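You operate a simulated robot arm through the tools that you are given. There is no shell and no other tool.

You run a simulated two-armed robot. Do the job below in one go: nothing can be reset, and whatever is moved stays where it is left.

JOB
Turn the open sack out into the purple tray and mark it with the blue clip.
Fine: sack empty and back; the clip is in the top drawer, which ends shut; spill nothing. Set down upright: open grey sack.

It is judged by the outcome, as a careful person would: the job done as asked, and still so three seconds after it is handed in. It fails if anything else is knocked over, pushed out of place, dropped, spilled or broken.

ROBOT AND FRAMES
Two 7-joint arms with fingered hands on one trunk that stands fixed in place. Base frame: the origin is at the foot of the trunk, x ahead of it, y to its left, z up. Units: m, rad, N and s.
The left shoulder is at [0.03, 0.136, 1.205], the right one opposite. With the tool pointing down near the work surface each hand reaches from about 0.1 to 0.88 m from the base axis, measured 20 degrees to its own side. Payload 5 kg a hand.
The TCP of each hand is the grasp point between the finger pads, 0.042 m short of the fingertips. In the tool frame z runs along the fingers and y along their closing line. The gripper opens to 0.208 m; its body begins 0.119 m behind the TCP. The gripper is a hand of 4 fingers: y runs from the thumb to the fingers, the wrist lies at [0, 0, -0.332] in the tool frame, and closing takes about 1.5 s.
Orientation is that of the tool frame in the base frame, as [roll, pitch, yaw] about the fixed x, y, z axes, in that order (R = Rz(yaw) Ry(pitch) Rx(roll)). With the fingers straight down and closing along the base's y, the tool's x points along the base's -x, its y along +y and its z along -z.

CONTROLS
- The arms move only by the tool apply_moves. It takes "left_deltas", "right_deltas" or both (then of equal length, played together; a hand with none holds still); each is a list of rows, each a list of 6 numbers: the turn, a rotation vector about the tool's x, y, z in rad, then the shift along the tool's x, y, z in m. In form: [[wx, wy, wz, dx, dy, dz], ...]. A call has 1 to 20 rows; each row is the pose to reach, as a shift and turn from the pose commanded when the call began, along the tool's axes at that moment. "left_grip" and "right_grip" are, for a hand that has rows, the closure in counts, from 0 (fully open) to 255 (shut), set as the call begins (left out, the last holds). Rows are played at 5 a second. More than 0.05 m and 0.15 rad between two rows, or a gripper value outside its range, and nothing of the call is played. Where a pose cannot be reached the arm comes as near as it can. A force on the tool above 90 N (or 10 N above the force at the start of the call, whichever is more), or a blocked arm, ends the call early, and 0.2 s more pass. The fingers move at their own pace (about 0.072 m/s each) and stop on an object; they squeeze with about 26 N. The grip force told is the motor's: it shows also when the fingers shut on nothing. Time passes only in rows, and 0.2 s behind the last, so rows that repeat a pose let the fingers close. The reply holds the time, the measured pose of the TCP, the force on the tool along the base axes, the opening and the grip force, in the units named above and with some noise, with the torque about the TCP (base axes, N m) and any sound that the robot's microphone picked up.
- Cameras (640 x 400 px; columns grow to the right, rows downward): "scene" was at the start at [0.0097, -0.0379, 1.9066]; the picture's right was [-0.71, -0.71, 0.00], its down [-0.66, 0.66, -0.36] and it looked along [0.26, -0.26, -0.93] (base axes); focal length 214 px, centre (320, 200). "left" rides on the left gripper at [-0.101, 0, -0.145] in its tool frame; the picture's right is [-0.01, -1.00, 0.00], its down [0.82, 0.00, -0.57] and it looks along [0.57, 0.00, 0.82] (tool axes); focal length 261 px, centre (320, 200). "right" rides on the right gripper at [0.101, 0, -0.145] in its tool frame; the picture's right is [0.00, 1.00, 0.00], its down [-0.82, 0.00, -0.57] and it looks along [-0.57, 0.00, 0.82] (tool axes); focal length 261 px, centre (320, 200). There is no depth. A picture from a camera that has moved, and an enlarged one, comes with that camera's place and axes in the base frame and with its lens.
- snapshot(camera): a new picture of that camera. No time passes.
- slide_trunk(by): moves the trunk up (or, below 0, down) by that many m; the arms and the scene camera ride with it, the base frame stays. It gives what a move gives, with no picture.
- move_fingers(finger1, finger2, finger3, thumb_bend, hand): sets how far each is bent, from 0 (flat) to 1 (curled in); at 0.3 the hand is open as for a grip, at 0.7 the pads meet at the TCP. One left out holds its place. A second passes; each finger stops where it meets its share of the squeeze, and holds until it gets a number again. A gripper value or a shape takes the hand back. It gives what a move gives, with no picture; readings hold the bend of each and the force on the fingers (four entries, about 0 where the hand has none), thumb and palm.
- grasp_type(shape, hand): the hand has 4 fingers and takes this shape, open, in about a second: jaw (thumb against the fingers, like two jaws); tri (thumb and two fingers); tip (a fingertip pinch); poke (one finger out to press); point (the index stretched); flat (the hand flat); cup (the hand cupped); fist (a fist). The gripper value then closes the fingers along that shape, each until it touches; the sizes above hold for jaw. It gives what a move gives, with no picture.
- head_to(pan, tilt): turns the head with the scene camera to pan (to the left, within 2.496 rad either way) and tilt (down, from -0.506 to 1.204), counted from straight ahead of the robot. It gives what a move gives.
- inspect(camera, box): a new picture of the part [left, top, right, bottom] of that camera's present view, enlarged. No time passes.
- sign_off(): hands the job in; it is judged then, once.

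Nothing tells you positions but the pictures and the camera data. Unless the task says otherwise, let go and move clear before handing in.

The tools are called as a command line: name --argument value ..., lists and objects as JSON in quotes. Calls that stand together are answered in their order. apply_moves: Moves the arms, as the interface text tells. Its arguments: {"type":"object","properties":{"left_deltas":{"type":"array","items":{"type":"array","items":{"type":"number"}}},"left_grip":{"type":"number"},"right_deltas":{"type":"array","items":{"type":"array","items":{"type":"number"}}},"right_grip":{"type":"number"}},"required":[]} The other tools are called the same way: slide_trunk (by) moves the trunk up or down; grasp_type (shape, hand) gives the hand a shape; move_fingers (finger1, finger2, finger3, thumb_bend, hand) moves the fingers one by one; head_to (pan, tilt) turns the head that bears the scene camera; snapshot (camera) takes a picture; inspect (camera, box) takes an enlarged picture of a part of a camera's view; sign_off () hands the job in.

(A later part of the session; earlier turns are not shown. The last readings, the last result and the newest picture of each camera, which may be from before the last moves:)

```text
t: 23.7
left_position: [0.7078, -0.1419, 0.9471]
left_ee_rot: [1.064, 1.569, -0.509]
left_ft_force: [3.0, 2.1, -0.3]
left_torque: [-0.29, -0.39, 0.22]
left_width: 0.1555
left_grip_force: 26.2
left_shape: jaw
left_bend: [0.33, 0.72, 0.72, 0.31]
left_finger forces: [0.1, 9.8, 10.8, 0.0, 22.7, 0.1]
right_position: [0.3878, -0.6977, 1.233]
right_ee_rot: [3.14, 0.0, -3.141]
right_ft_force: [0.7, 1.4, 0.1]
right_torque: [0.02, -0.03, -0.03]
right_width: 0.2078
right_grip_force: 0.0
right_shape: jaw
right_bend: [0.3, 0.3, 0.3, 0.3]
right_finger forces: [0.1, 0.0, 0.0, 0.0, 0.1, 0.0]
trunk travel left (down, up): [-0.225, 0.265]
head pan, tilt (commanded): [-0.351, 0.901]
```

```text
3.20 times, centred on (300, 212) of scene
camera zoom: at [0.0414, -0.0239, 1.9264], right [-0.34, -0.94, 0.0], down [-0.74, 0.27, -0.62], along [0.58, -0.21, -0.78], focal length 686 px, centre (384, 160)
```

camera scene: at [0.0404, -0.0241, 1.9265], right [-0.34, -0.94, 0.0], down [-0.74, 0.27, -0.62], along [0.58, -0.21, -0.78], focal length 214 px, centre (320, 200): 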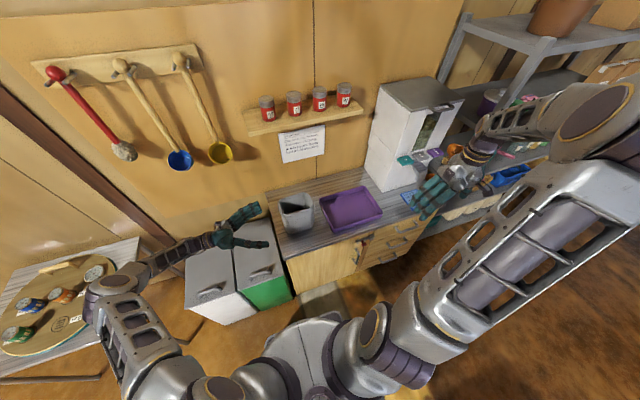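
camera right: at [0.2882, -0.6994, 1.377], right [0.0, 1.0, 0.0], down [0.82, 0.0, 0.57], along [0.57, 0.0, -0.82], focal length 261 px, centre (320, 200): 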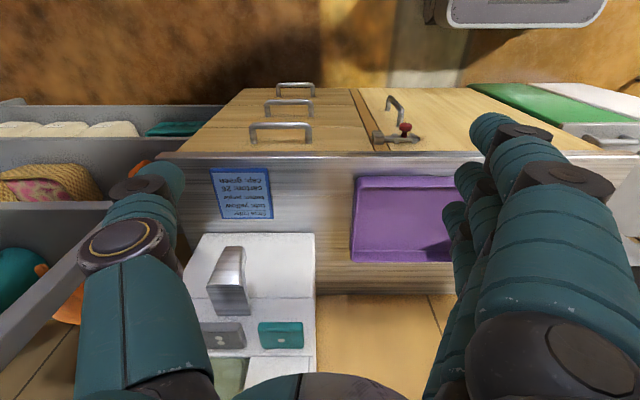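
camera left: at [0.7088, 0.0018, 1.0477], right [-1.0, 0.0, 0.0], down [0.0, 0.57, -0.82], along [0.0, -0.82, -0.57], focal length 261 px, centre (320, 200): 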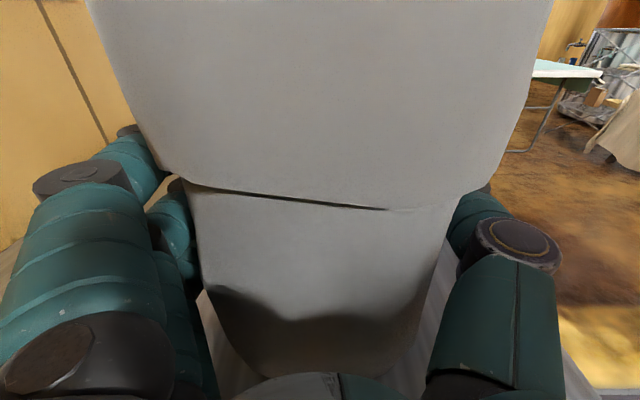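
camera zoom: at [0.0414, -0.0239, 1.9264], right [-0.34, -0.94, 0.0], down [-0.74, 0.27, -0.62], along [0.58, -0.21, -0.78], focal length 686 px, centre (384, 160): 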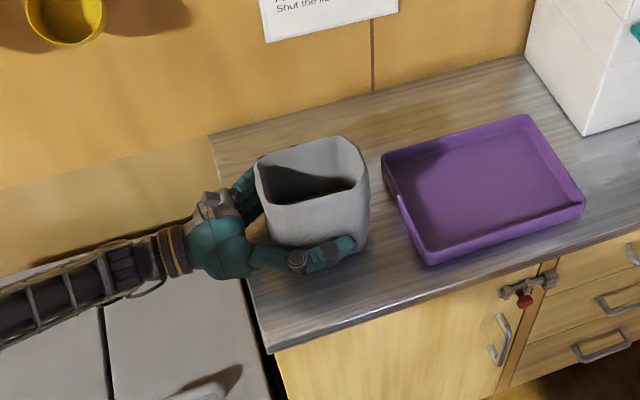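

Thumb and two fingers hold with about 10 N each, but finger 1 stopped early. I'll look closer before lifting.

inspect --camera "scene" --box '[255, 180, 335, 240]'

inspect --camera "left" --box '[0, 100, 240, 400]'

inspect --camera "left" --box '[360, 120, 600, 400]'

```text
6.67 times, centred on (295, 210) of scene
camera zoom: at [0.0414, -0.0239, 1.9264], right [-0.34, -0.94, 0.0], down [-0.74, 0.27, -0.62], along [0.58, -0.21, -0.78], focal length 1430 px, centre (487, 133)
```

zoom: 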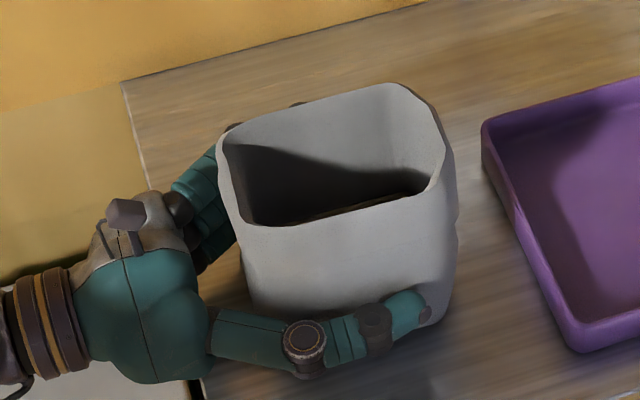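

```text
1.33 times, centred on (120, 250) of left
camera zoom: at [0.7088, 0.0018, 1.0477], right [-1.0, 0.0, 0.0], down [0.0, 0.57, -0.82], along [0.0, -0.82, -0.57], focal length 348 px, centre (587, 133)
```

zoom: 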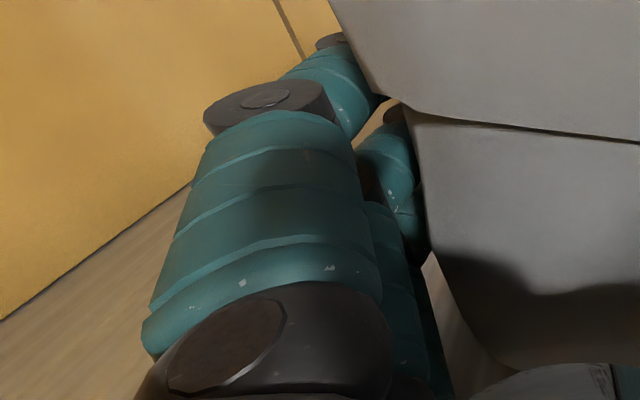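

```text
1.43 times, centred on (480, 260) of left
camera zoom: at [0.7088, 0.0018, 1.0477], right [-1.0, 0.0, 0.0], down [0.0, 0.57, -0.82], along [0.0, -0.82, -0.57], focal length 372 px, centre (91, 114)
```

zoom: 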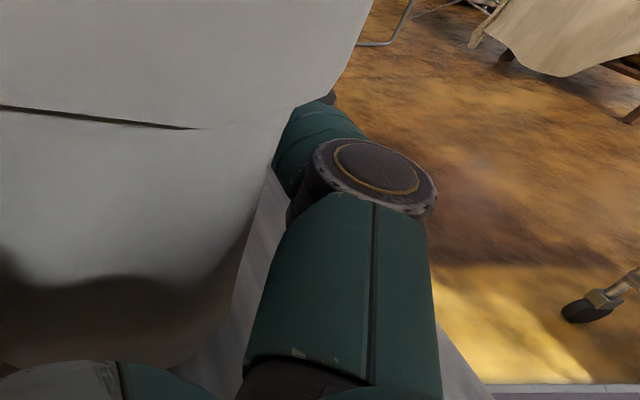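

The fingers contacted with their inner links because the hand is too deep, so the hold is lopsided. I'll open, back off about 4.5 cm, and regrip with the pads.

apply_moves --left_deltas '[[0, 0, 0, 0, 0, 0], [0, 0, 0, 0, 0, 0], [0, 0, 0, 0, 0, 0], [0, 0, 0, 0, 0, 0], [0, 0, 0, 0, 0, 0], [0, 0, 0, 0, 0, 0], [0, 0, 0, 0, 0, -0.015], [0, 0, 0, 0, 0, -0.03], [0, 0, 0, 0, 0, -0.045], [0, 0, 0, 0, 0, -0.045]]' --left_grip 0

snapshot --camera "left"

inspect --camera "scene" --box '[230, 165, 350, 240]'

```text
t: 25.9
left_position: [0.7074, -0.097, 0.9476]
left_ee_rot: [1.275, 1.568, -0.299]
left_ft_force: [0.2, -1.2, 0.0]
left_torque: [0.05, 0.04, 0.0]
left_width: 0.2078
left_grip_force: 0.0
left_shape: jaw
left_bend: [0.3, 0.3, 0.3, 0.3]
left_finger forces: [0.0, 0.1, 0.1, 0.0, 0.0, 0.1]
right_position: [0.3871, -0.6982, 1.2325]
right_ee_rot: [-3.14, 0.0, -3.138]
right_ft_force: [-0.2, -0.9, -0.6]
right_torque: [0.05, 0.0, -0.02]
right_width: 0.208
right_grip_force: 0.0
right_shape: jaw
right_bend: [0.3, 0.3, 0.3, 0.3]
right_finger forces: [0.0, 0.0, 0.1, 0.0, 0.0, 0.1]
trunk travel left (down, up): [-0.225, 0.265]
head pan, tilt (commanded): [-0.351, 0.901]
```

```text
taken
camera left: at [0.7083, 0.0462, 1.0481], right [-1.0, 0.0, 0.0], down [0.0, 0.57, -0.82], along [0.0, -0.82, -0.57], focal length 261 px, centre (320, 200)
```

left: 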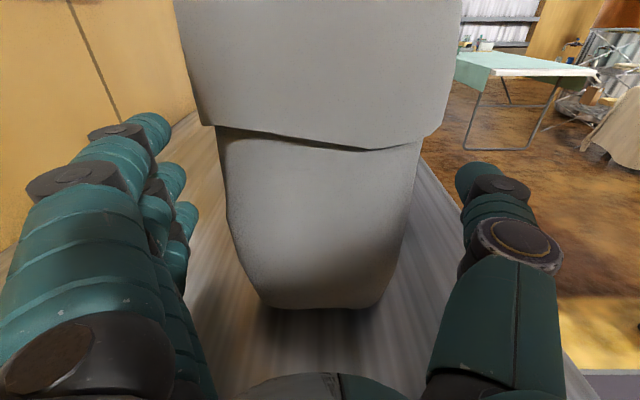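

```text
5.33 times, centred on (290, 202) of scene
camera zoom: at [0.0412, -0.0247, 1.9264], right [-0.34, -0.94, 0.0], down [-0.74, 0.27, -0.62], along [0.58, -0.21, -0.78], focal length 1144 px, centre (480, 187)
```

zoom: 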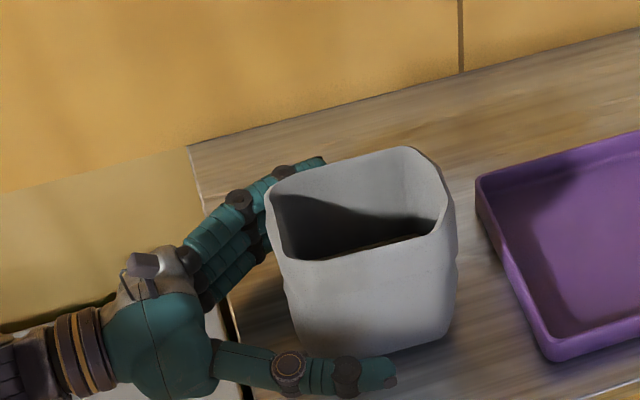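

The sack stood still within a few millimetres and is centred between the fingertips. I close again with the pads.

apply_moves --left_deltas '[[0, 0, 0, 0, 0, 0], [0, 0, 0, 0, 0, 0], [0, 0, 0, 0, 0, 0], [0, 0, 0, 0, 0, 0], [0, 0, 0, 0, 0, 0], [0, 0, 0, 0, 0, 0], [0, 0, 0, 0, 0, 0], [0, 0, 0, 0, 0, 0], [0, 0, 0, 0, 0, 0], [0, 0, 0, 0, 0, 0]]' --left_grip 160

snapshot --camera "left"

inspect --camera "scene" --box '[230, 165, 350, 240]'

```text
t: 28.1
left_position: [0.7065, -0.0976, 0.9476]
left_ee_rot: [1.128, 1.567, -0.446]
left_ft_force: [1.3, -1.4, -0.5]
left_torque: [0.0, 0.03, 0.06]
left_width: 0.1095
left_grip_force: 26.2
left_shape: jaw
left_bend: [0.72, 0.72, 0.72, 0.7]
left_finger forces: [8.0, 7.8, 7.9, 0.1, 23.0, 0.1]
right_position: [0.3874, -0.6977, 1.2336]
right_ee_rot: [-3.141, 0.0, -3.139]
right_ft_force: [0.4, -0.2, 0.6]
right_torque: [-0.02, 0.02, -0.02]
right_width: 0.2081
right_grip_force: 0.1
right_shape: jaw
right_bend: [0.3, 0.3, 0.3, 0.3]
right_finger forces: [0.1, 0.0, 0.0, 0.0, 0.1, 0.1]
trunk travel left (down, up): [-0.225, 0.265]
head pan, tilt (commanded): [-0.351, 0.901]
```

```text
taken
camera left: at [0.7083, 0.0463, 1.0481], right [-1.0, 0.0, 0.0], down [0.0, 0.57, -0.82], along [0.0, -0.82, -0.57], focal length 261 px, centre (320, 200)
```

left: 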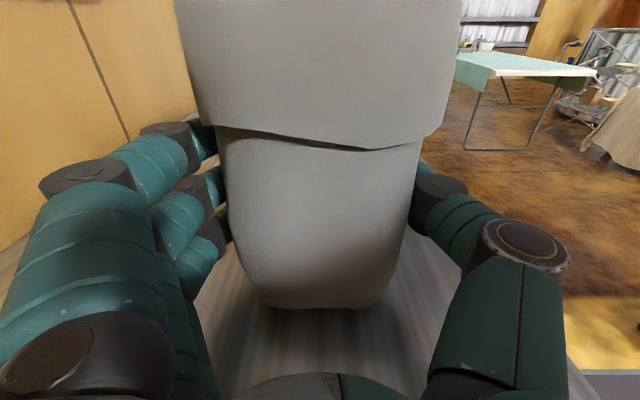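

```text
5.33 times, centred on (290, 202) of scene
camera zoom: at [0.0412, -0.0242, 1.9264], right [-0.34, -0.94, 0.0], down [-0.74, 0.27, -0.62], along [0.58, -0.21, -0.78], focal length 1144 px, centre (480, 187)
```

zoom: 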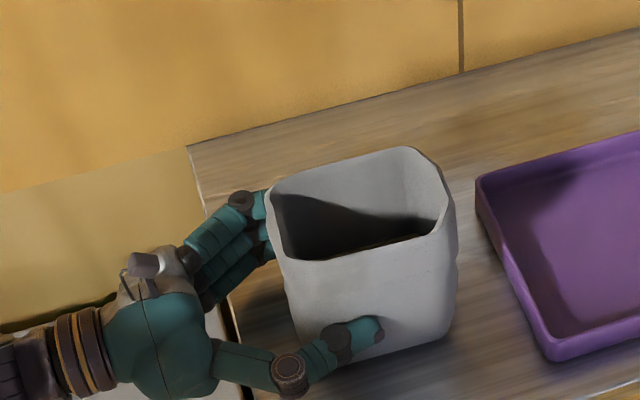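

All three fingers and the thumb now hold evenly (width 0.11 m). I lift the sack 3 cm to test the hold and raise the right hand out of the way.

apply_moves --left_deltas '[[0, 0, 0, -0.01, 0, 0], [0, 0, 0, -0.02, 0, 0], [0, 0, 0, -0.03, 0, 0], [0, 0, 0, -0.03, 0, 0], [0, 0, 0, -0.03, 0, 0]]' --right_deltas '[[0, 0, 0, 0.01, -0.01, -0.03], [0, 0, 0, 0.02, -0.02, -0.06], [0, 0, 0, 0.03, -0.03, -0.09], [0, 0, 0, 0.04, -0.04, -0.12], [0, 0, 0, 0.04, -0.04, -0.12]]'

snapshot --camera "left"

snapshot --camera "scene"

```text
t: 29.3
left_position: [0.7075, -0.0961, 0.9783]
left_ee_rot: [1.191, 1.57, -0.384]
left_ft_force: [-0.9, 0.2, -7.7]
left_torque: [0.38, -0.01, -0.04]
left_width: 0.1096
left_grip_force: 26.0
left_shape: jaw
left_bend: [0.72, 0.72, 0.73, 0.7]
left_finger forces: [8.2, 7.9, 8.5, 0.0, 24.5, 0.0]
right_position: [0.3486, -0.7394, 1.3518]
right_ee_rot: [3.141, -0.001, -3.139]
right_ft_force: [1.3, -0.6, 0.6]
right_torque: [0.03, 0.04, 0.01]
right_width: 0.2077
right_grip_force: 0.0
right_shape: jaw
right_bend: [0.3, 0.3, 0.3, 0.3]
right_finger forces: [0.0, 0.1, 0.1, 0.0, 0.0, 0.0]
trunk travel left (down, up): [-0.225, 0.265]
head pan, tilt (commanded): [-0.351, 0.901]
```

```text
taken
camera left: at [0.7085, 0.0472, 1.0785], right [-1.0, 0.0, 0.0], down [0.0, 0.57, -0.82], along [0.0, -0.82, -0.57], focal length 261 px, centre (320, 200)
```

left: 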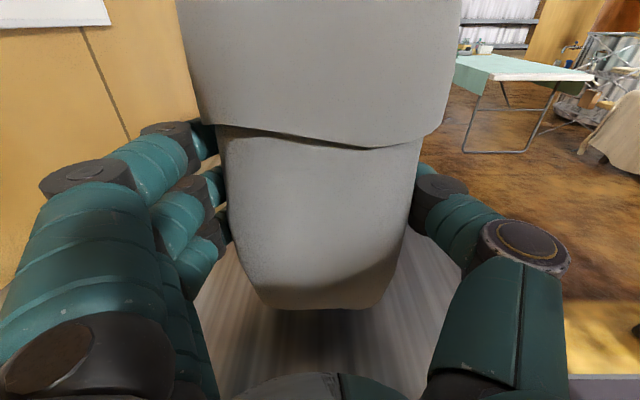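

```text
taken
camera scene: at [0.0423, -0.0246, 1.9263], right [-0.34, -0.94, 0.0], down [-0.74, 0.27, -0.62], along [0.58, -0.21, -0.78], focal length 214 px, centre (320, 200)
```

scene: 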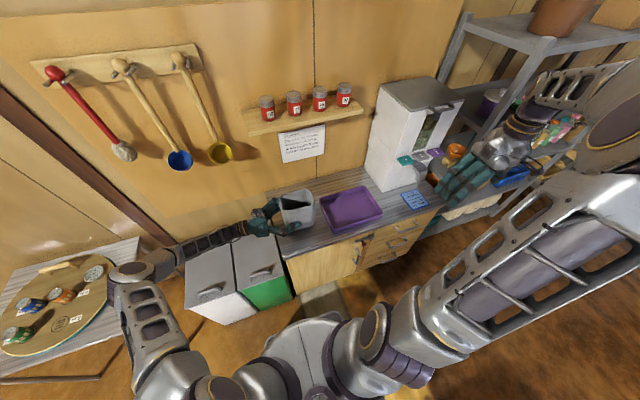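

The sack (about 0.75 kg) hangs securely and upright. I raise it to clear the tray rim and carry it over the tray.

apply_moves --left_deltas '[[0, 0, 0, -0.025, 0, 0], [0, 0, 0, -0.05, 0, 0], [0, 0, 0, -0.075, -0.005, 0.01], [0, 0, 0, -0.09, -0.015, 0.035], [0, 0, 0, -0.09, -0.027, 0.065], [0, 0, 0, -0.09, -0.039, 0.095], [0, 0, 0, -0.09, -0.051, 0.125], [0, 0, 0, -0.09, -0.063, 0.155], [0, 0, 0, -0.09, -0.075, 0.185], [0, 0, 0, -0.09, -0.087, 0.215], [0, 0, 0, -0.09, -0.099, 0.245], [0, 0, 0, -0.09, -0.111, 0.275], [0, 0, 0, -0.09, -0.122, 0.3], [0, 0, 0, -0.09, -0.1275, 0.312], [0, 0, 0, -0.09, -0.1275, 0.312]]'

snapshot --camera "left"

snapshot --camera "scene"

snapshot --camera "right"

```text
t: 32.5
left_position: [0.581, -0.4085, 1.0689]
left_ee_rot: [1.276, 1.568, -0.295]
left_ft_force: [0.0, 0.1, -7.2]
left_torque: [0.36, -0.06, -0.01]
left_width: 0.1095
left_grip_force: 25.9
left_shape: jaw
left_bend: [0.72, 0.72, 0.73, 0.7]
left_finger forces: [8.2, 7.9, 8.3, 0.0, 24.5, 0.0]
right_position: [0.3474, -0.7386, 1.3524]
right_ee_rot: [3.141, 0.0, -3.139]
right_ft_force: [0.4, 1.0, 0.8]
right_torque: [-0.02, 0.02, -0.03]
right_width: 0.2078
right_grip_force: 0.0
right_shape: jaw
right_bend: [0.3, 0.3, 0.3, 0.3]
right_finger forces: [0.0, 0.1, 0.0, 0.0, 0.0, 0.0]
trunk travel left (down, up): [-0.225, 0.265]
head pan, tilt (commanded): [-0.351, 0.901]
```

```text
taken
camera left: at [0.5812, -0.2645, 1.1693], right [-1.0, 0.0, 0.0], down [0.0, 0.57, -0.82], along [0.0, -0.82, -0.57], focal length 261 px, centre (320, 200)
```

left: 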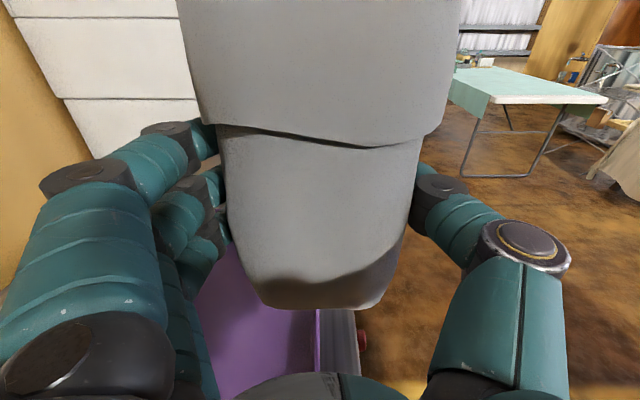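

```text
taken
camera scene: at [0.0416, -0.0242, 1.9264], right [-0.34, -0.94, 0.0], down [-0.74, 0.27, -0.62], along [0.58, -0.21, -0.78], focal length 214 px, centre (320, 200)
```

scene: 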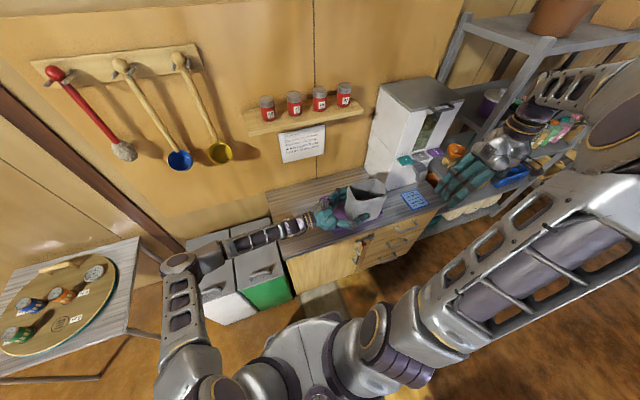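

```text
taken
camera right: at [0.2458, -0.7384, 1.4971], right [0.0, 1.0, 0.0], down [0.82, 0.0, 0.57], along [0.57, 0.0, -0.82], focal length 261 px, centre (320, 200)
```

right: 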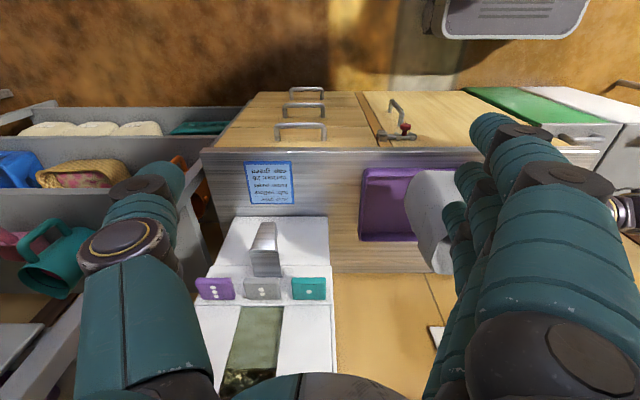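

The sack is over the tray, clear of its rim. I start tilting the mouth toward +x up to 60° and check.

apply_moves --left_deltas '[[0, 0, -0.12, 0, 0, 0], [0, 0, -0.24, 0, 0, 0], [0, 0, -0.36, 0, 0, 0], [0, 0, -0.48, 0, 0, 0], [0, 0, -0.6, 0, 0, 0], [0, 0, -0.72, 0, 0, 0], [0, 0, -0.84, 0, 0, 0], [0, 0, -0.95, 0, 0, 0], [0, 0, -0.95, 0, 0, 0]]'

snapshot --camera "scene"

inspect --camera "scene" --box '[280, 150, 440, 250]'

snapshot --camera "left"

```text
t: 34.5
left_position: [0.58, -0.4098, 1.0678]
left_ee_rot: [-1.571, 0.621, 3.138]
left_ft_force: [0.2, -0.9, -8.0]
left_torque: [0.37, 0.06, 0.05]
left_width: 0.1094
left_grip_force: 26.0
left_shape: jaw
left_bend: [0.72, 0.72, 0.73, 0.7]
left_finger forces: [9.7, 9.5, 9.7, 0.1, 22.6, 0.0]
right_position: [0.3475, -0.7372, 1.3503]
right_ee_rot: [-3.141, 0.0, -3.14]
right_ft_force: [0.4, 0.5, -0.3]
right_torque: [-0.02, 0.01, -0.01]
right_width: 0.2077
right_grip_force: 0.1
right_shape: jaw
right_bend: [0.3, 0.3, 0.3, 0.3]
right_finger forces: [0.1, 0.0, 0.0, 0.0, 0.0, 0.0]
trunk travel left (down, up): [-0.225, 0.265]
head pan, tilt (commanded): [-0.351, 0.901]
```

```text
taken
camera scene: at [0.0416, -0.0245, 1.9264], right [-0.34, -0.94, 0.0], down [-0.74, 0.27, -0.62], along [0.58, -0.21, -0.78], focal length 214 px, centre (320, 200)
```

scene: 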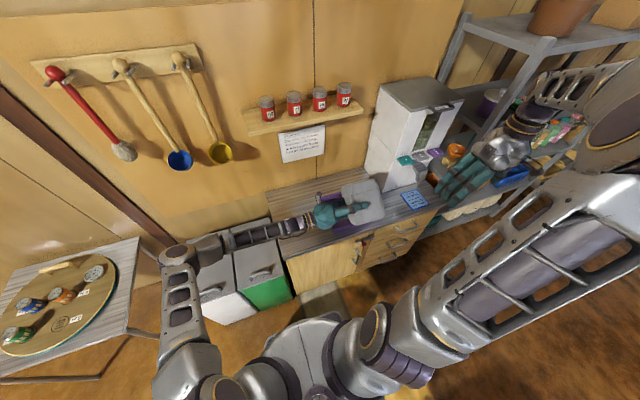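

```text
4.00 times, centred on (360, 200) of scene
camera zoom: at [0.0416, -0.0245, 1.9264], right [-0.34, -0.94, 0.0], down [-0.74, 0.27, -0.62], along [0.58, -0.21, -0.78], focal length 858 px, centre (160, 200)
```

zoom: 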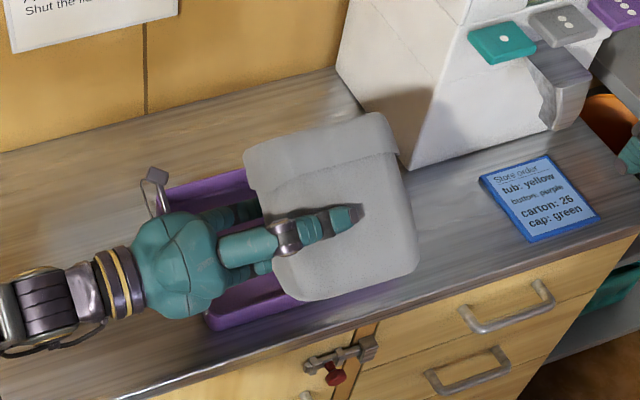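

```text
taken
camera left: at [0.6627, -0.2654, 1.1253], right [-0.58, 0.0, 0.82], down [-0.67, 0.57, -0.47], along [-0.47, -0.82, -0.33], focal length 261 px, centre (320, 200)
```

left: 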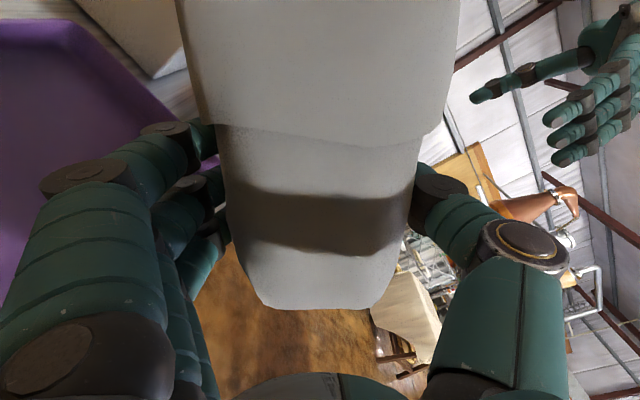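

No contents have left yet and all is over the tray. I tilt slowly on to about 100° and pause.

apply_moves --left_deltas '[[0, 0, -0.07, 0, 0, 0], [0, 0, -0.14, 0, 0, 0], [0, 0, -0.21, 0, 0, 0], [0, 0, -0.28, 0, 0, 0], [0, 0, -0.35, 0, 0, 0], [0, 0, -0.42, 0, 0, 0], [0, 0, -0.49, 0, 0, 0], [0, 0, -0.56, 0, 0, 0], [0, 0, -0.63, 0, 0, 0], [0, 0, -0.7, 0, 0, 0], [0, 0, -0.7, 0, 0, 0], [0, 0, -0.7, 0, 0, 0]]'

inspect --camera "scene" --box '[280, 150, 440, 250]'

snapshot --camera "left"

snapshot --camera "right"

```text
t: 37.1
left_position: [0.5802, -0.4088, 1.0673]
left_ee_rot: [-1.569, -0.077, 3.142]
left_ft_force: [-0.4, 0.4, -6.0]
left_torque: [0.32, -0.01, -0.02]
left_width: 0.1099
left_grip_force: 25.7
left_shape: jaw
left_bend: [0.72, 0.72, 0.72, 0.7]
left_finger forces: [9.8, 9.6, 9.6, 0.1, 23.1, 0.1]
right_position: [0.349, -0.7377, 1.3518]
right_ee_rot: [3.142, 0.002, -3.139]
right_ft_force: [0.0, -0.6, 0.2]
right_torque: [0.01, 0.0, 0.0]
right_width: 0.2079
right_grip_force: 0.0
right_shape: jaw
right_bend: [0.3, 0.3, 0.3, 0.3]
right_finger forces: [0.0, 0.0, 0.0, 0.0, 0.0, 0.0]
trunk travel left (down, up): [-0.225, 0.265]
head pan, tilt (commanded): [-0.351, 0.901]
```

```text
4.00 times, centred on (360, 200) of scene
camera zoom: at [0.0415, -0.0246, 1.9264], right [-0.34, -0.94, 0.0], down [-0.74, 0.27, -0.62], along [0.58, -0.21, -0.78], focal length 858 px, centre (160, 200)
```

zoom: 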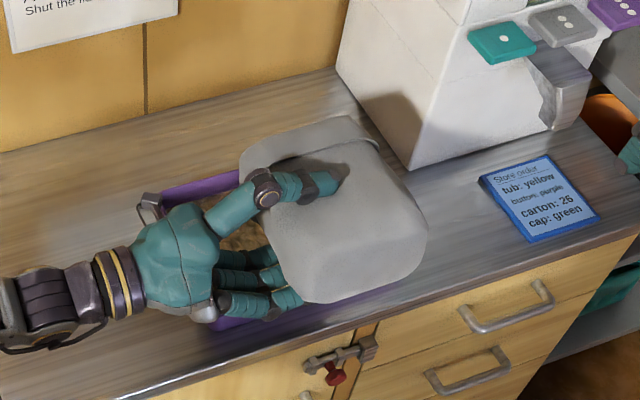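

```text
taken
camera left: at [0.6807, -0.2653, 1.0587], right [0.08, 0.0, 1.0], down [-0.82, 0.57, 0.07], along [-0.57, -0.82, 0.05], focal length 261 px, centre (320, 200)
```

left: 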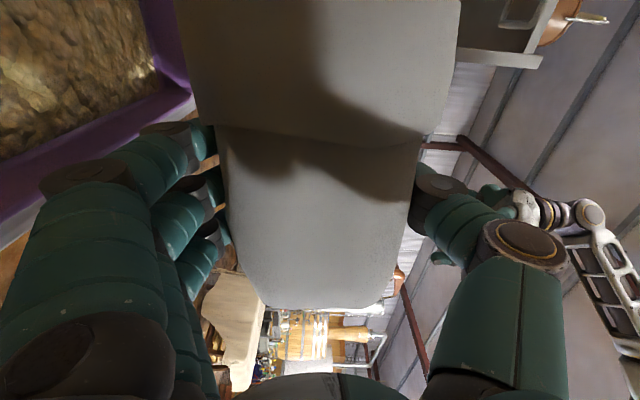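

```text
taken
camera right: at [0.2457, -0.7387, 1.497], right [0.0, 1.0, 0.0], down [0.82, 0.0, 0.57], along [0.57, 0.0, -0.82], focal length 261 px, centre (320, 200)
```

right: 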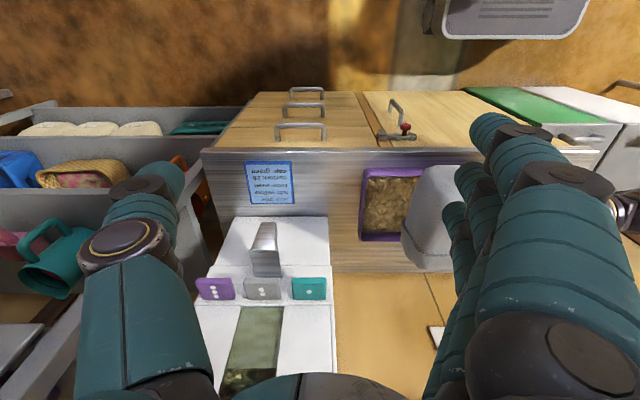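

Contents are landing in the tray (the load dropped and the tray shows fill), nothing outside. I continue to about 150° while shifting slightly forward and up.

apply_moves --left_deltas '[[0, 0, -0.08, -0.004, -0.0016, 0], [0, 0, -0.16, -0.008, -0.0032, 0], [0, 0, -0.24, -0.012, -0.0047, 0], [0, 0, -0.32, -0.016, -0.0063, 0], [0, 0, -0.4, -0.02, -0.0079, 0], [0, 0, -0.48, -0.024, -0.0094, 0], [0, 0, -0.56, -0.028, -0.011, 0], [0, 0, -0.64, -0.032, -0.0126, 0], [0, 0, -0.72, -0.036, -0.0142, 0], [0, 0, -0.8, -0.04, -0.0158, 0], [0, 0, -0.88, -0.044, -0.0173, 0], [0, 0, -0.97, -0.0487, -0.0189, 0], [0, 0, -0.97, -0.0487, -0.0189, 0], [0, 0, -0.97, -0.0487, -0.0189, 0], [0, 0, -0.97, -0.0487, -0.0189, 0]]'

snapshot --camera "scene"

snapshot --camera "left"

snapshot --camera "right"

```text
t: 40.3
left_position: [0.6295, -0.4084, 1.0826]
left_ee_rot: [-1.569, -1.048, 3.137]
left_ft_force: [-0.6, 0.6, -0.8]
left_torque: [0.02, 0.04, -0.02]
left_width: 0.1096
left_grip_force: 26.1
left_shape: jaw
left_bend: [0.72, 0.72, 0.72, 0.7]
left_finger forces: [8.4, 8.4, 8.5, 0.0, 25.1, 0.0]
right_position: [0.3478, -0.7378, 1.3525]
right_ee_rot: [3.141, 0.0, -3.138]
right_ft_force: [-0.4, -0.5, 0.5]
right_torque: [-0.01, 0.03, -0.04]
right_width: 0.2082
right_grip_force: 0.0
right_shape: jaw
right_bend: [0.3, 0.3, 0.3, 0.3]
right_finger forces: [0.0, 0.0, 0.1, 0.0, 0.0, 0.1]
trunk travel left (down, up): [-0.225, 0.265]
head pan, tilt (commanded): [-0.351, 0.901]
```

```text
taken
camera scene: at [0.0411, -0.0242, 1.9264], right [-0.34, -0.94, 0.0], down [-0.74, 0.27, -0.62], along [0.58, -0.21, -0.78], focal length 214 px, centre (320, 200)
```

scene: 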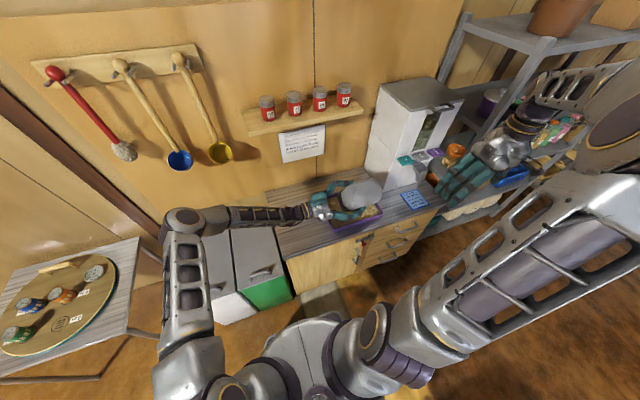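

```text
taken
camera left: at [0.6796, -0.265, 0.995], right [0.87, 0.0, 0.5], down [-0.41, 0.57, 0.71], along [-0.28, -0.82, 0.5], focal length 261 px, centre (320, 200)
```

left: 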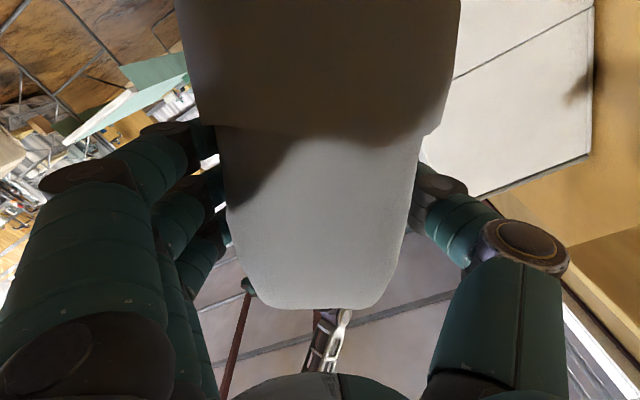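

```text
taken
camera right: at [0.2455, -0.7384, 1.4972], right [0.0, 1.0, 0.0], down [0.82, 0.0, 0.57], along [0.57, 0.0, -0.82], focal length 261 px, centre (320, 200)
```

right: 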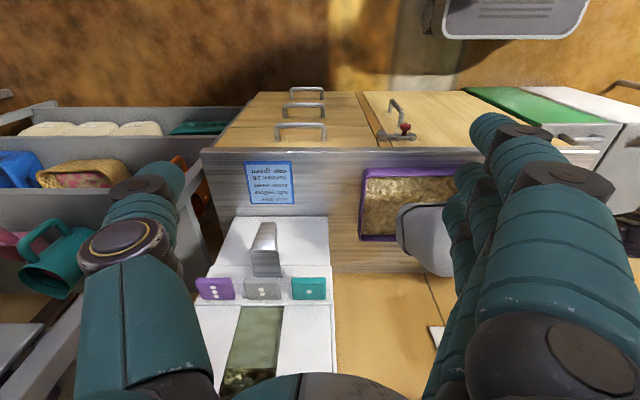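

The measured load fell to nearly nothing, so the sack is close to empty. I tilt a little further and give it a gentle wiggle to shed any remainder.

apply_moves --left_deltas '[[0, 0, -0.11, -0.005, -0.0087, 0], [0, 0, -0.22, -0.01, -0.0174, 0], [0, 0, -0.33, -0.0149, -0.026, 0], [0, 0, -0.33, -0.0149, -0.026, 0], [0, 0, -0.25, -0.0149, -0.026, 0], [0, 0, -0.35, -0.0149, -0.026, 0], [0, 0, -0.25, -0.0149, -0.026, 0], [0, 0, -0.35, -0.0149, -0.026, 0], [0, 0, -0.33, -0.0149, -0.026, 0], [0, 0, -0.33, -0.0149, -0.026, 0]]'

inspect --camera "scene" --box '[280, 150, 440, 250]'

```text
t: 42.5
left_position: [0.6595, -0.4084, 1.0833]
left_ee_rot: [-1.566, -1.377, 3.134]
left_ft_force: [-0.7, 0.2, -0.5]
left_torque: [0.06, -0.01, -0.01]
left_width: 0.1095
left_grip_force: 25.9
left_shape: jaw
left_bend: [0.72, 0.72, 0.72, 0.7]
left_finger forces: [8.5, 8.5, 8.4, 0.1, 25.2, 0.0]
right_position: [0.3471, -0.7386, 1.3506]
right_ee_rot: [3.14, 0.001, -3.139]
right_ft_force: [-0.1, 0.1, -1.1]
right_torque: [0.0, 0.01, 0.0]
right_width: 0.2078
right_grip_force: 0.0
right_shape: jaw
right_bend: [0.3, 0.3, 0.3, 0.3]
right_finger forces: [0.1, 0.0, 0.0, 0.0, 0.1, 0.1]
trunk travel left (down, up): [-0.225, 0.265]
head pan, tilt (commanded): [-0.351, 0.901]
```

```text
4.00 times, centred on (360, 200) of scene
camera zoom: at [0.0411, -0.0245, 1.9264], right [-0.34, -0.94, 0.0], down [-0.74, 0.27, -0.62], along [0.58, -0.21, -0.78], focal length 858 px, centre (160, 200)
```

zoom: 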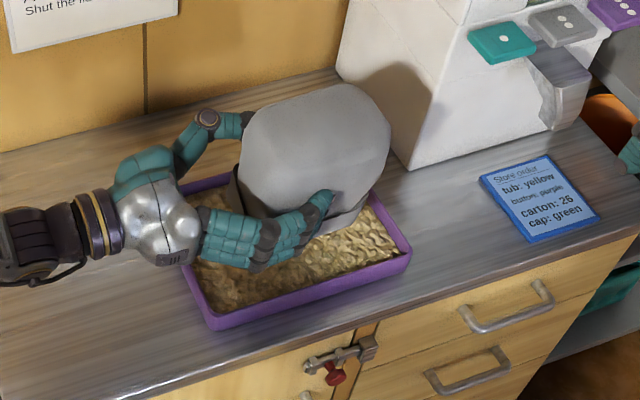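

The tray holds all the contents with none on the counter. I roll the sack back upright above the tray, rising slightly.

apply_moves --left_deltas '[[0, 0, 0.1475, 0.015, -0.003, 0], [0, 0, 0.295, 0.0295, -0.0057, 0], [0, 0, 0.4425, 0.0295, -0.0057, 0], [0, 0, 0.59, 0.0295, -0.0057, 0], [0, 0, 0.7375, 0.0295, -0.0057, 0], [0, 0, 0.885, 0.0295, -0.0057, 0], [0, 0, 1.0325, 0.0295, -0.0057, 0], [0, 0, 1.18, 0.0295, -0.0057, 0], [0, 0, 1.3275, 0.0295, -0.0057, 0], [0, 0, 1.475, 0.0295, -0.0057, 0], [0, 0, 1.6225, 0.0295, -0.0057, 0], [0, 0, 1.77, 0.0295, -0.0057, 0], [0, 0, 1.9175, 0.0295, -0.0057, 0], [0, 0, 2.065, 0.0295, -0.0057, 0], [0, 0, 2.2125, 0.0295, -0.0057, 0], [0, 0, 2.36, 0.0295, -0.0057, 0], [0, 0, 2.5075, 0.0295, -0.0057, 0], [0, 0, 2.655, 0.0295, -0.0057, 0], [0, 0, 2.8025, 0.0295, -0.0057, 0], [0, 0, 2.9484, 0.0295, -0.0057, 0]]'

snapshot --camera "scene"

snapshot --camera "left"

```text
t: 46.7
left_position: [0.6595, -0.4087, 1.1126]
left_ee_rot: [1.339, 1.566, -0.234]
left_ft_force: [-0.3, 0.1, -0.9]
left_torque: [0.08, 0.0, -0.06]
left_width: 0.1097
left_grip_force: 26.3
left_shape: jaw
left_bend: [0.72, 0.72, 0.73, 0.7]
left_finger forces: [8.4, 8.4, 8.5, 0.0, 25.2, 0.0]
right_position: [0.3471, -0.7377, 1.3515]
right_ee_rot: [3.142, 0.0, -3.139]
right_ft_force: [0.6, 0.1, -0.1]
right_torque: [-0.03, -0.01, -0.02]
right_width: 0.208
right_grip_force: 0.0
right_shape: jaw
right_bend: [0.3, 0.3, 0.3, 0.3]
right_finger forces: [0.0, 0.0, 0.1, 0.1, 0.0, 0.0]
trunk travel left (down, up): [-0.225, 0.265]
head pan, tilt (commanded): [-0.351, 0.901]
```

```text
taken
camera scene: at [0.0412, -0.0241, 1.9264], right [-0.34, -0.94, 0.0], down [-0.74, 0.27, -0.62], along [0.58, -0.21, -0.78], focal length 214 px, centre (320, 200)
```

scene: 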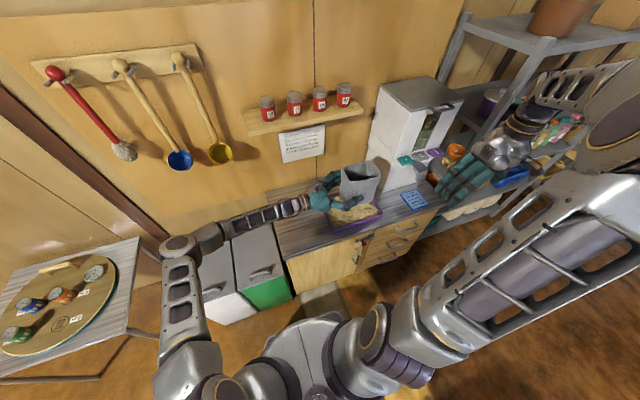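

```text
taken
camera left: at [0.6604, -0.2649, 1.2141], right [-1.0, 0.0, 0.0], down [0.0, 0.57, -0.82], along [0.0, -0.82, -0.57], focal length 261 px, centre (320, 200)
```

left: 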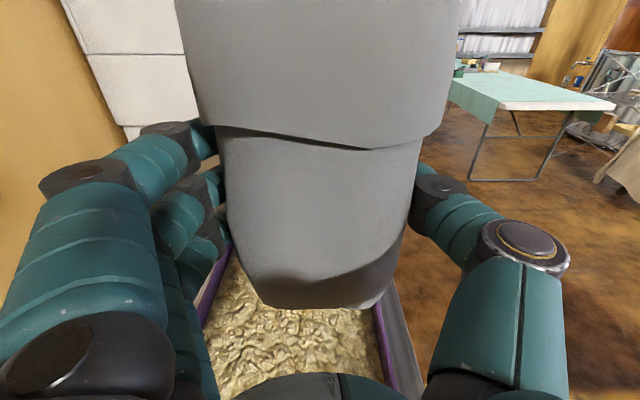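

The sack is upright and empty over the filled tray. I carry it back to its original spot and lower it to just above the counter.

apply_moves --left_deltas '[[0, 0, 0, 0, 0.004, -0.02], [0, 0, 0, 0, 0.009, -0.05], [0, 0, 0, 0, 0.013, -0.08], [0, 0, 0, 0, 0.018, -0.11], [0, 0, 0, 0, 0.022, -0.14], [0, 0, 0, 0, 0.027, -0.17], [0, 0, 0, 0, 0.031, -0.2], [0, 0, 0, 0, 0.036, -0.23], [0, 0, 0, 0, 0.04, -0.26], [0, 0, 0, 0, 0.044, -0.29], [0, 0, 0, 0, 0.047, -0.31], [0, 0, 0, 0.01, 0.047, -0.318], [0, 0, 0, 0.04, 0.047, -0.318], [0, 0, 0, 0.07, 0.047, -0.318], [0, 0, 0, 0.1, 0.047, -0.318], [0, 0, 0, 0.125, 0.047, -0.318], [0, 0, 0, 0.145, 0.047, -0.318], [0, 0, 0, 0.145, 0.047, -0.318]]'

snapshot --camera "left"

inspect --camera "scene" --box '[230, 165, 390, 265]'

```text
t: 50.5
left_position: [0.7065, -0.0927, 0.9684]
left_ee_rot: [0.508, 1.569, -1.066]
left_ft_force: [-0.3, -0.7, -1.2]
left_torque: [0.05, 0.0, 0.07]
left_width: 0.1095
left_grip_force: 25.6
left_shape: jaw
left_bend: [0.72, 0.72, 0.73, 0.7]
left_finger forces: [8.3, 8.4, 8.3, 0.0, 24.8, 0.0]
right_position: [0.3476, -0.7382, 1.3514]
right_ee_rot: [3.141, 0.0, -3.14]
right_ft_force: [-0.2, -0.3, -0.1]
right_torque: [-0.01, -0.07, -0.01]
right_width: 0.2081
right_grip_force: 0.0
right_shape: jaw
right_bend: [0.3, 0.3, 0.3, 0.3]
right_finger forces: [0.0, 0.0, 0.0, 0.0, 0.1, 0.1]
trunk travel left (down, up): [-0.225, 0.265]
head pan, tilt (commanded): [-0.351, 0.901]
```

```text
taken
camera left: at [0.7077, 0.0523, 1.0685], right [-1.0, 0.0, 0.0], down [0.0, 0.57, -0.82], along [0.0, -0.82, -0.57], focal length 261 px, centre (320, 200)
```

left: 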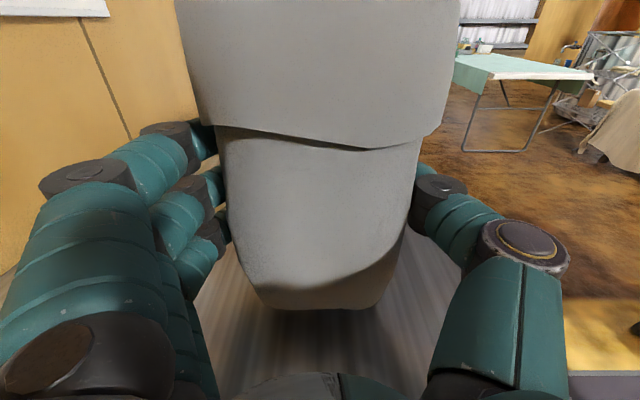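

```text
4.00 times, centred on (310, 215) of scene
camera zoom: at [0.0408, -0.0241, 1.9264], right [-0.34, -0.94, 0.0], down [-0.74, 0.27, -0.62], along [0.58, -0.21, -0.78], focal length 858 px, centre (360, 140)
```

zoom: 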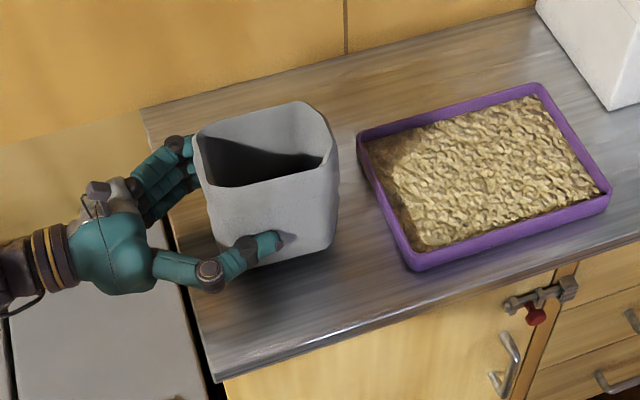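

The tray is evenly filled, and the sack hovers about 2 cm above its old place. I lower it gently, then open the fingers.

apply_moves --left_deltas '[[0, 0, 0, 0.006, 0, 0], [0, 0, 0, 0.012, 0, 0], [0, 0, 0, 0.017, 0, 0], [0, 0, 0, 0.02, 0, 0], [0, 0, 0, 0.02, 0, 0]]'

```text
t: 51.7
left_position: [0.7084, -0.0911, 0.9476]
left_ee_rot: [0.454, 1.569, -1.117]
left_ft_force: [-0.3, 1.9, 0.6]
left_torque: [-0.17, -0.13, 0.08]
left_width: 0.1096
left_grip_force: 26.2
left_shape: jaw
left_bend: [0.72, 0.72, 0.72, 0.7]
left_finger forces: [8.4, 8.1, 8.3, 0.0, 25.0, 0.1]
right_position: [0.3472, -0.7374, 1.3514]
right_ee_rot: [-3.141, -0.001, -3.139]
right_ft_force: [-0.1, -0.4, 0.8]
right_torque: [0.0, -0.03, 0.03]
right_width: 0.2079
right_grip_force: 0.0
right_shape: jaw
right_bend: [0.3, 0.3, 0.3, 0.3]
right_finger forces: [0.0, 0.1, 0.1, 0.0, 0.0, 0.0]
trunk travel left (down, up): [-0.225, 0.265]
head pan, tilt (commanded): [-0.351, 0.901]
```

The load reading shows the sack standing on the counter. I release it and then back straight away to the left.

apply_moves --left_deltas '[[0, 0, 0, 0, 0, 0], [0, 0, 0, 0, 0, 0], [0, 0, 0, 0, 0, 0], [0, 0, 0, 0, 0, 0], [0, 0, 0, 0, 0, 0], [0, 0, 0, 0, 0, 0], [0, 0, 0, 0, 0, 0]]' --left_grip 0

snapshot --camera "left"

```text
t: 53.3
left_position: [0.7072, -0.0913, 0.9487]
left_ee_rot: [0.453, 1.569, -1.119]
left_ft_force: [-1.0, -0.5, -0.3]
left_torque: [-0.02, -0.01, -0.04]
left_width: 0.2079
left_grip_force: 0.0
left_shape: jaw
left_bend: [0.3, 0.3, 0.3, 0.3]
left_finger forces: [0.0, 0.0, 0.0, 0.0, 0.0, 0.1]
right_position: [0.3483, -0.7379, 1.3514]
right_ee_rot: [3.141, 0.0, -3.14]
right_ft_force: [-0.3, 0.2, 0.4]
right_torque: [0.0, 0.0, -0.04]
right_width: 0.2076
right_grip_force: 0.0
right_shape: jaw
right_bend: [0.3, 0.3, 0.3, 0.3]
right_finger forces: [0.0, 0.0, 0.0, 0.0, 0.0, 0.0]
trunk travel left (down, up): [-0.225, 0.265]
head pan, tilt (commanded): [-0.351, 0.901]
```

```text
taken
camera left: at [0.7082, 0.0526, 1.0484], right [-1.0, 0.0, 0.0], down [0.0, 0.57, -0.82], along [0.0, -0.82, -0.57], focal length 261 px, centre (320, 200)
```

left: 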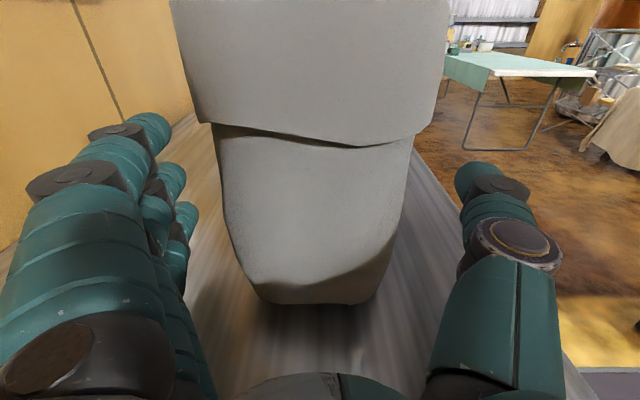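

The sack stands upright at its old spot. I withdraw the left hand leftward and up.

apply_moves --left_deltas '[[0, 0, 0, 0, 0, -0.02], [0, 0, 0, 0, 0, -0.05], [0, 0, 0, 0, 0, -0.08], [0, 0, 0, 0, 0, -0.11], [0, 0, 0, 0, 0, -0.14], [0, 0, 0, 0, 0, -0.17], [0, 0, 0, -0.03, 0, -0.19], [0, 0, 0, -0.07, 0, -0.2], [0, 0, 0, -0.11, 0, -0.2], [0, 0, 0, -0.15, 0, -0.2], [0, 0, 0, -0.15, 0, -0.2]]'

snapshot --camera "left"

snapshot --camera "scene"

```text
t: 55.7
left_position: [0.7076, 0.1086, 1.0984]
left_ee_rot: [-0.236, 1.569, -1.806]
left_ft_force: [0.1, 0.2, -1.0]
left_torque: [-0.04, 0.0, -0.07]
left_width: 0.2079
left_grip_force: 0.0
left_shape: jaw
left_bend: [0.3, 0.3, 0.3, 0.3]
left_finger forces: [0.0, 0.0, 0.0, 0.0, 0.0, 0.0]
right_position: [0.348, -0.7373, 1.3521]
right_ee_rot: [3.14, 0.0, -3.14]
right_ft_force: [0.0, 0.5, 0.2]
right_torque: [-0.05, 0.04, -0.02]
right_width: 0.2079
right_grip_force: 0.1
right_shape: jaw
right_bend: [0.3, 0.3, 0.3, 0.3]
right_finger forces: [0.0, 0.1, 0.0, 0.0, 0.0, 0.0]
trunk travel left (down, up): [-0.225, 0.265]
head pan, tilt (commanded): [-0.351, 0.901]
```

```text
taken
camera left: at [0.7083, 0.2532, 1.1985], right [-1.0, 0.0, 0.01], down [0.0, 0.57, -0.82], along [0.0, -0.82, -0.57], focal length 261 px, centre (320, 200)
```

left: 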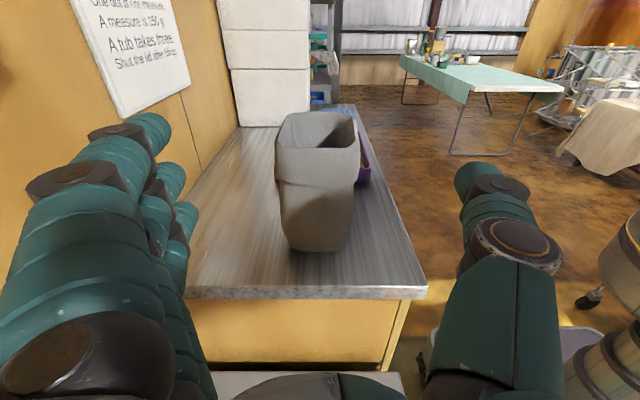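

```text
taken
camera scene: at [0.042, -0.0236, 1.9263], right [-0.34, -0.94, 0.0], down [-0.74, 0.27, -0.62], along [0.58, -0.21, -0.78], focal length 214 px, centre (320, 200)
```

scene: 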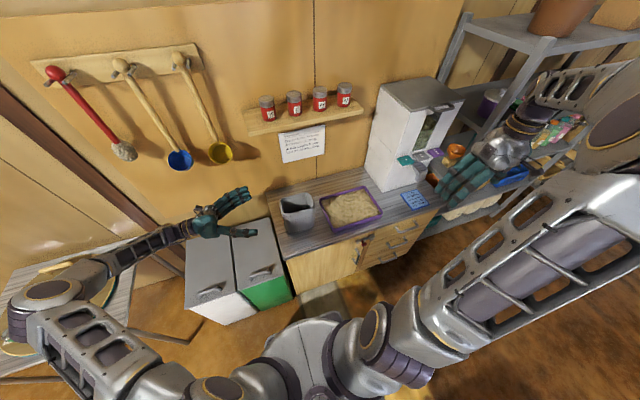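

Sack and tray look right. I'll zoom to compare the sack's position with its original one.

inspect --camera "left" --box '[240, 90, 400, 310]'

inspect --camera "scene" --box '[260, 170, 460, 295]'

```text
1.82 times, centred on (320, 200) of left
camera zoom: at [0.7083, 0.2532, 1.1985], right [-1.0, 0.0, 0.01], down [0.0, 0.57, -0.82], along [0.0, -0.82, -0.57], focal length 474 px, centre (320, 200)
```

zoom: 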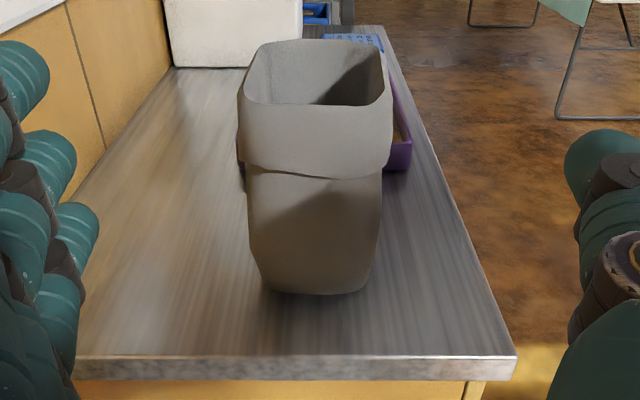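

```text
3.20 times, centred on (360, 232) of scene
camera zoom: at [0.042, -0.0236, 1.9263], right [-0.34, -0.94, 0.0], down [-0.74, 0.27, -0.62], along [0.58, -0.21, -0.78], focal length 686 px, centre (192, 96)
```

zoom: 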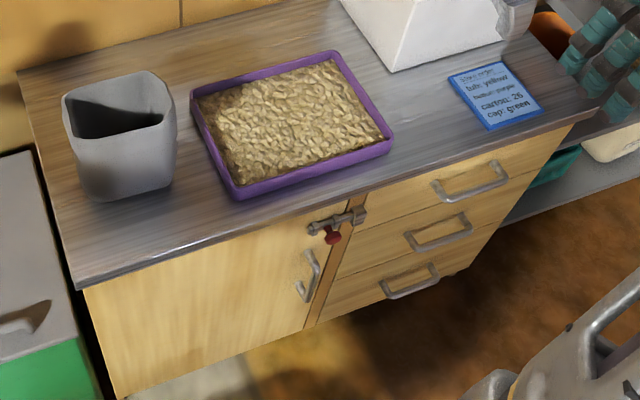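

The sack is back within a few millimetres. Now for the drawer: I'll measure the top drawer's handle with the right camera and scene camera.

inspect --camera "right" --box '[230, 75, 430, 200]'

inspect --camera "scene" --box '[360, 190, 460, 290]'

```text
3.20 times, centred on (330, 138) of right
camera zoom: at [0.2464, -0.7379, 1.4972], right [0.0, 1.0, 0.0], down [0.82, 0.0, 0.57], along [0.57, 0.0, -0.82], focal length 834 px, centre (288, 400)
```

zoom: 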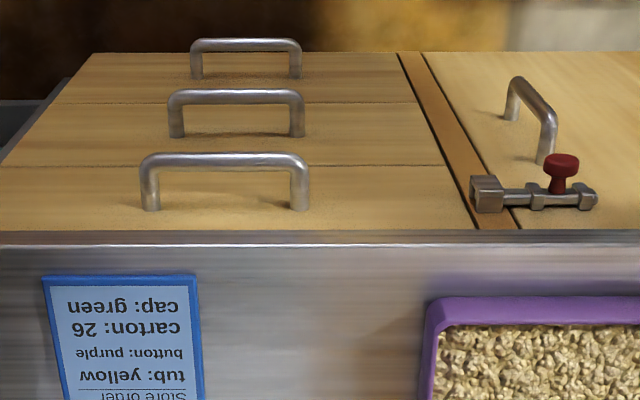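

```text
4.00 times, centred on (410, 240) of scene
camera zoom: at [0.042, -0.0236, 1.9263], right [-0.34, -0.94, 0.0], down [-0.74, 0.27, -0.62], along [0.58, -0.21, -0.78], focal length 858 px, centre (-40, 40)
```

zoom: 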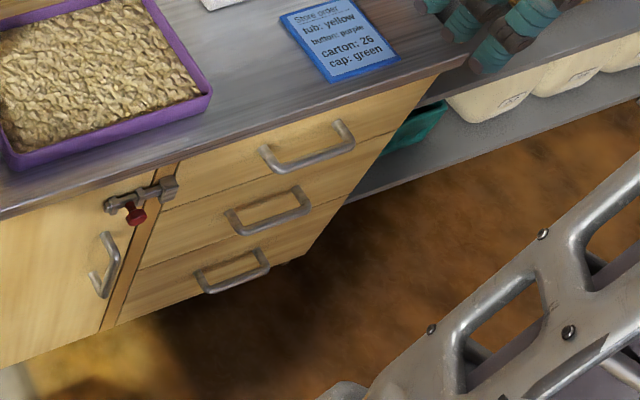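

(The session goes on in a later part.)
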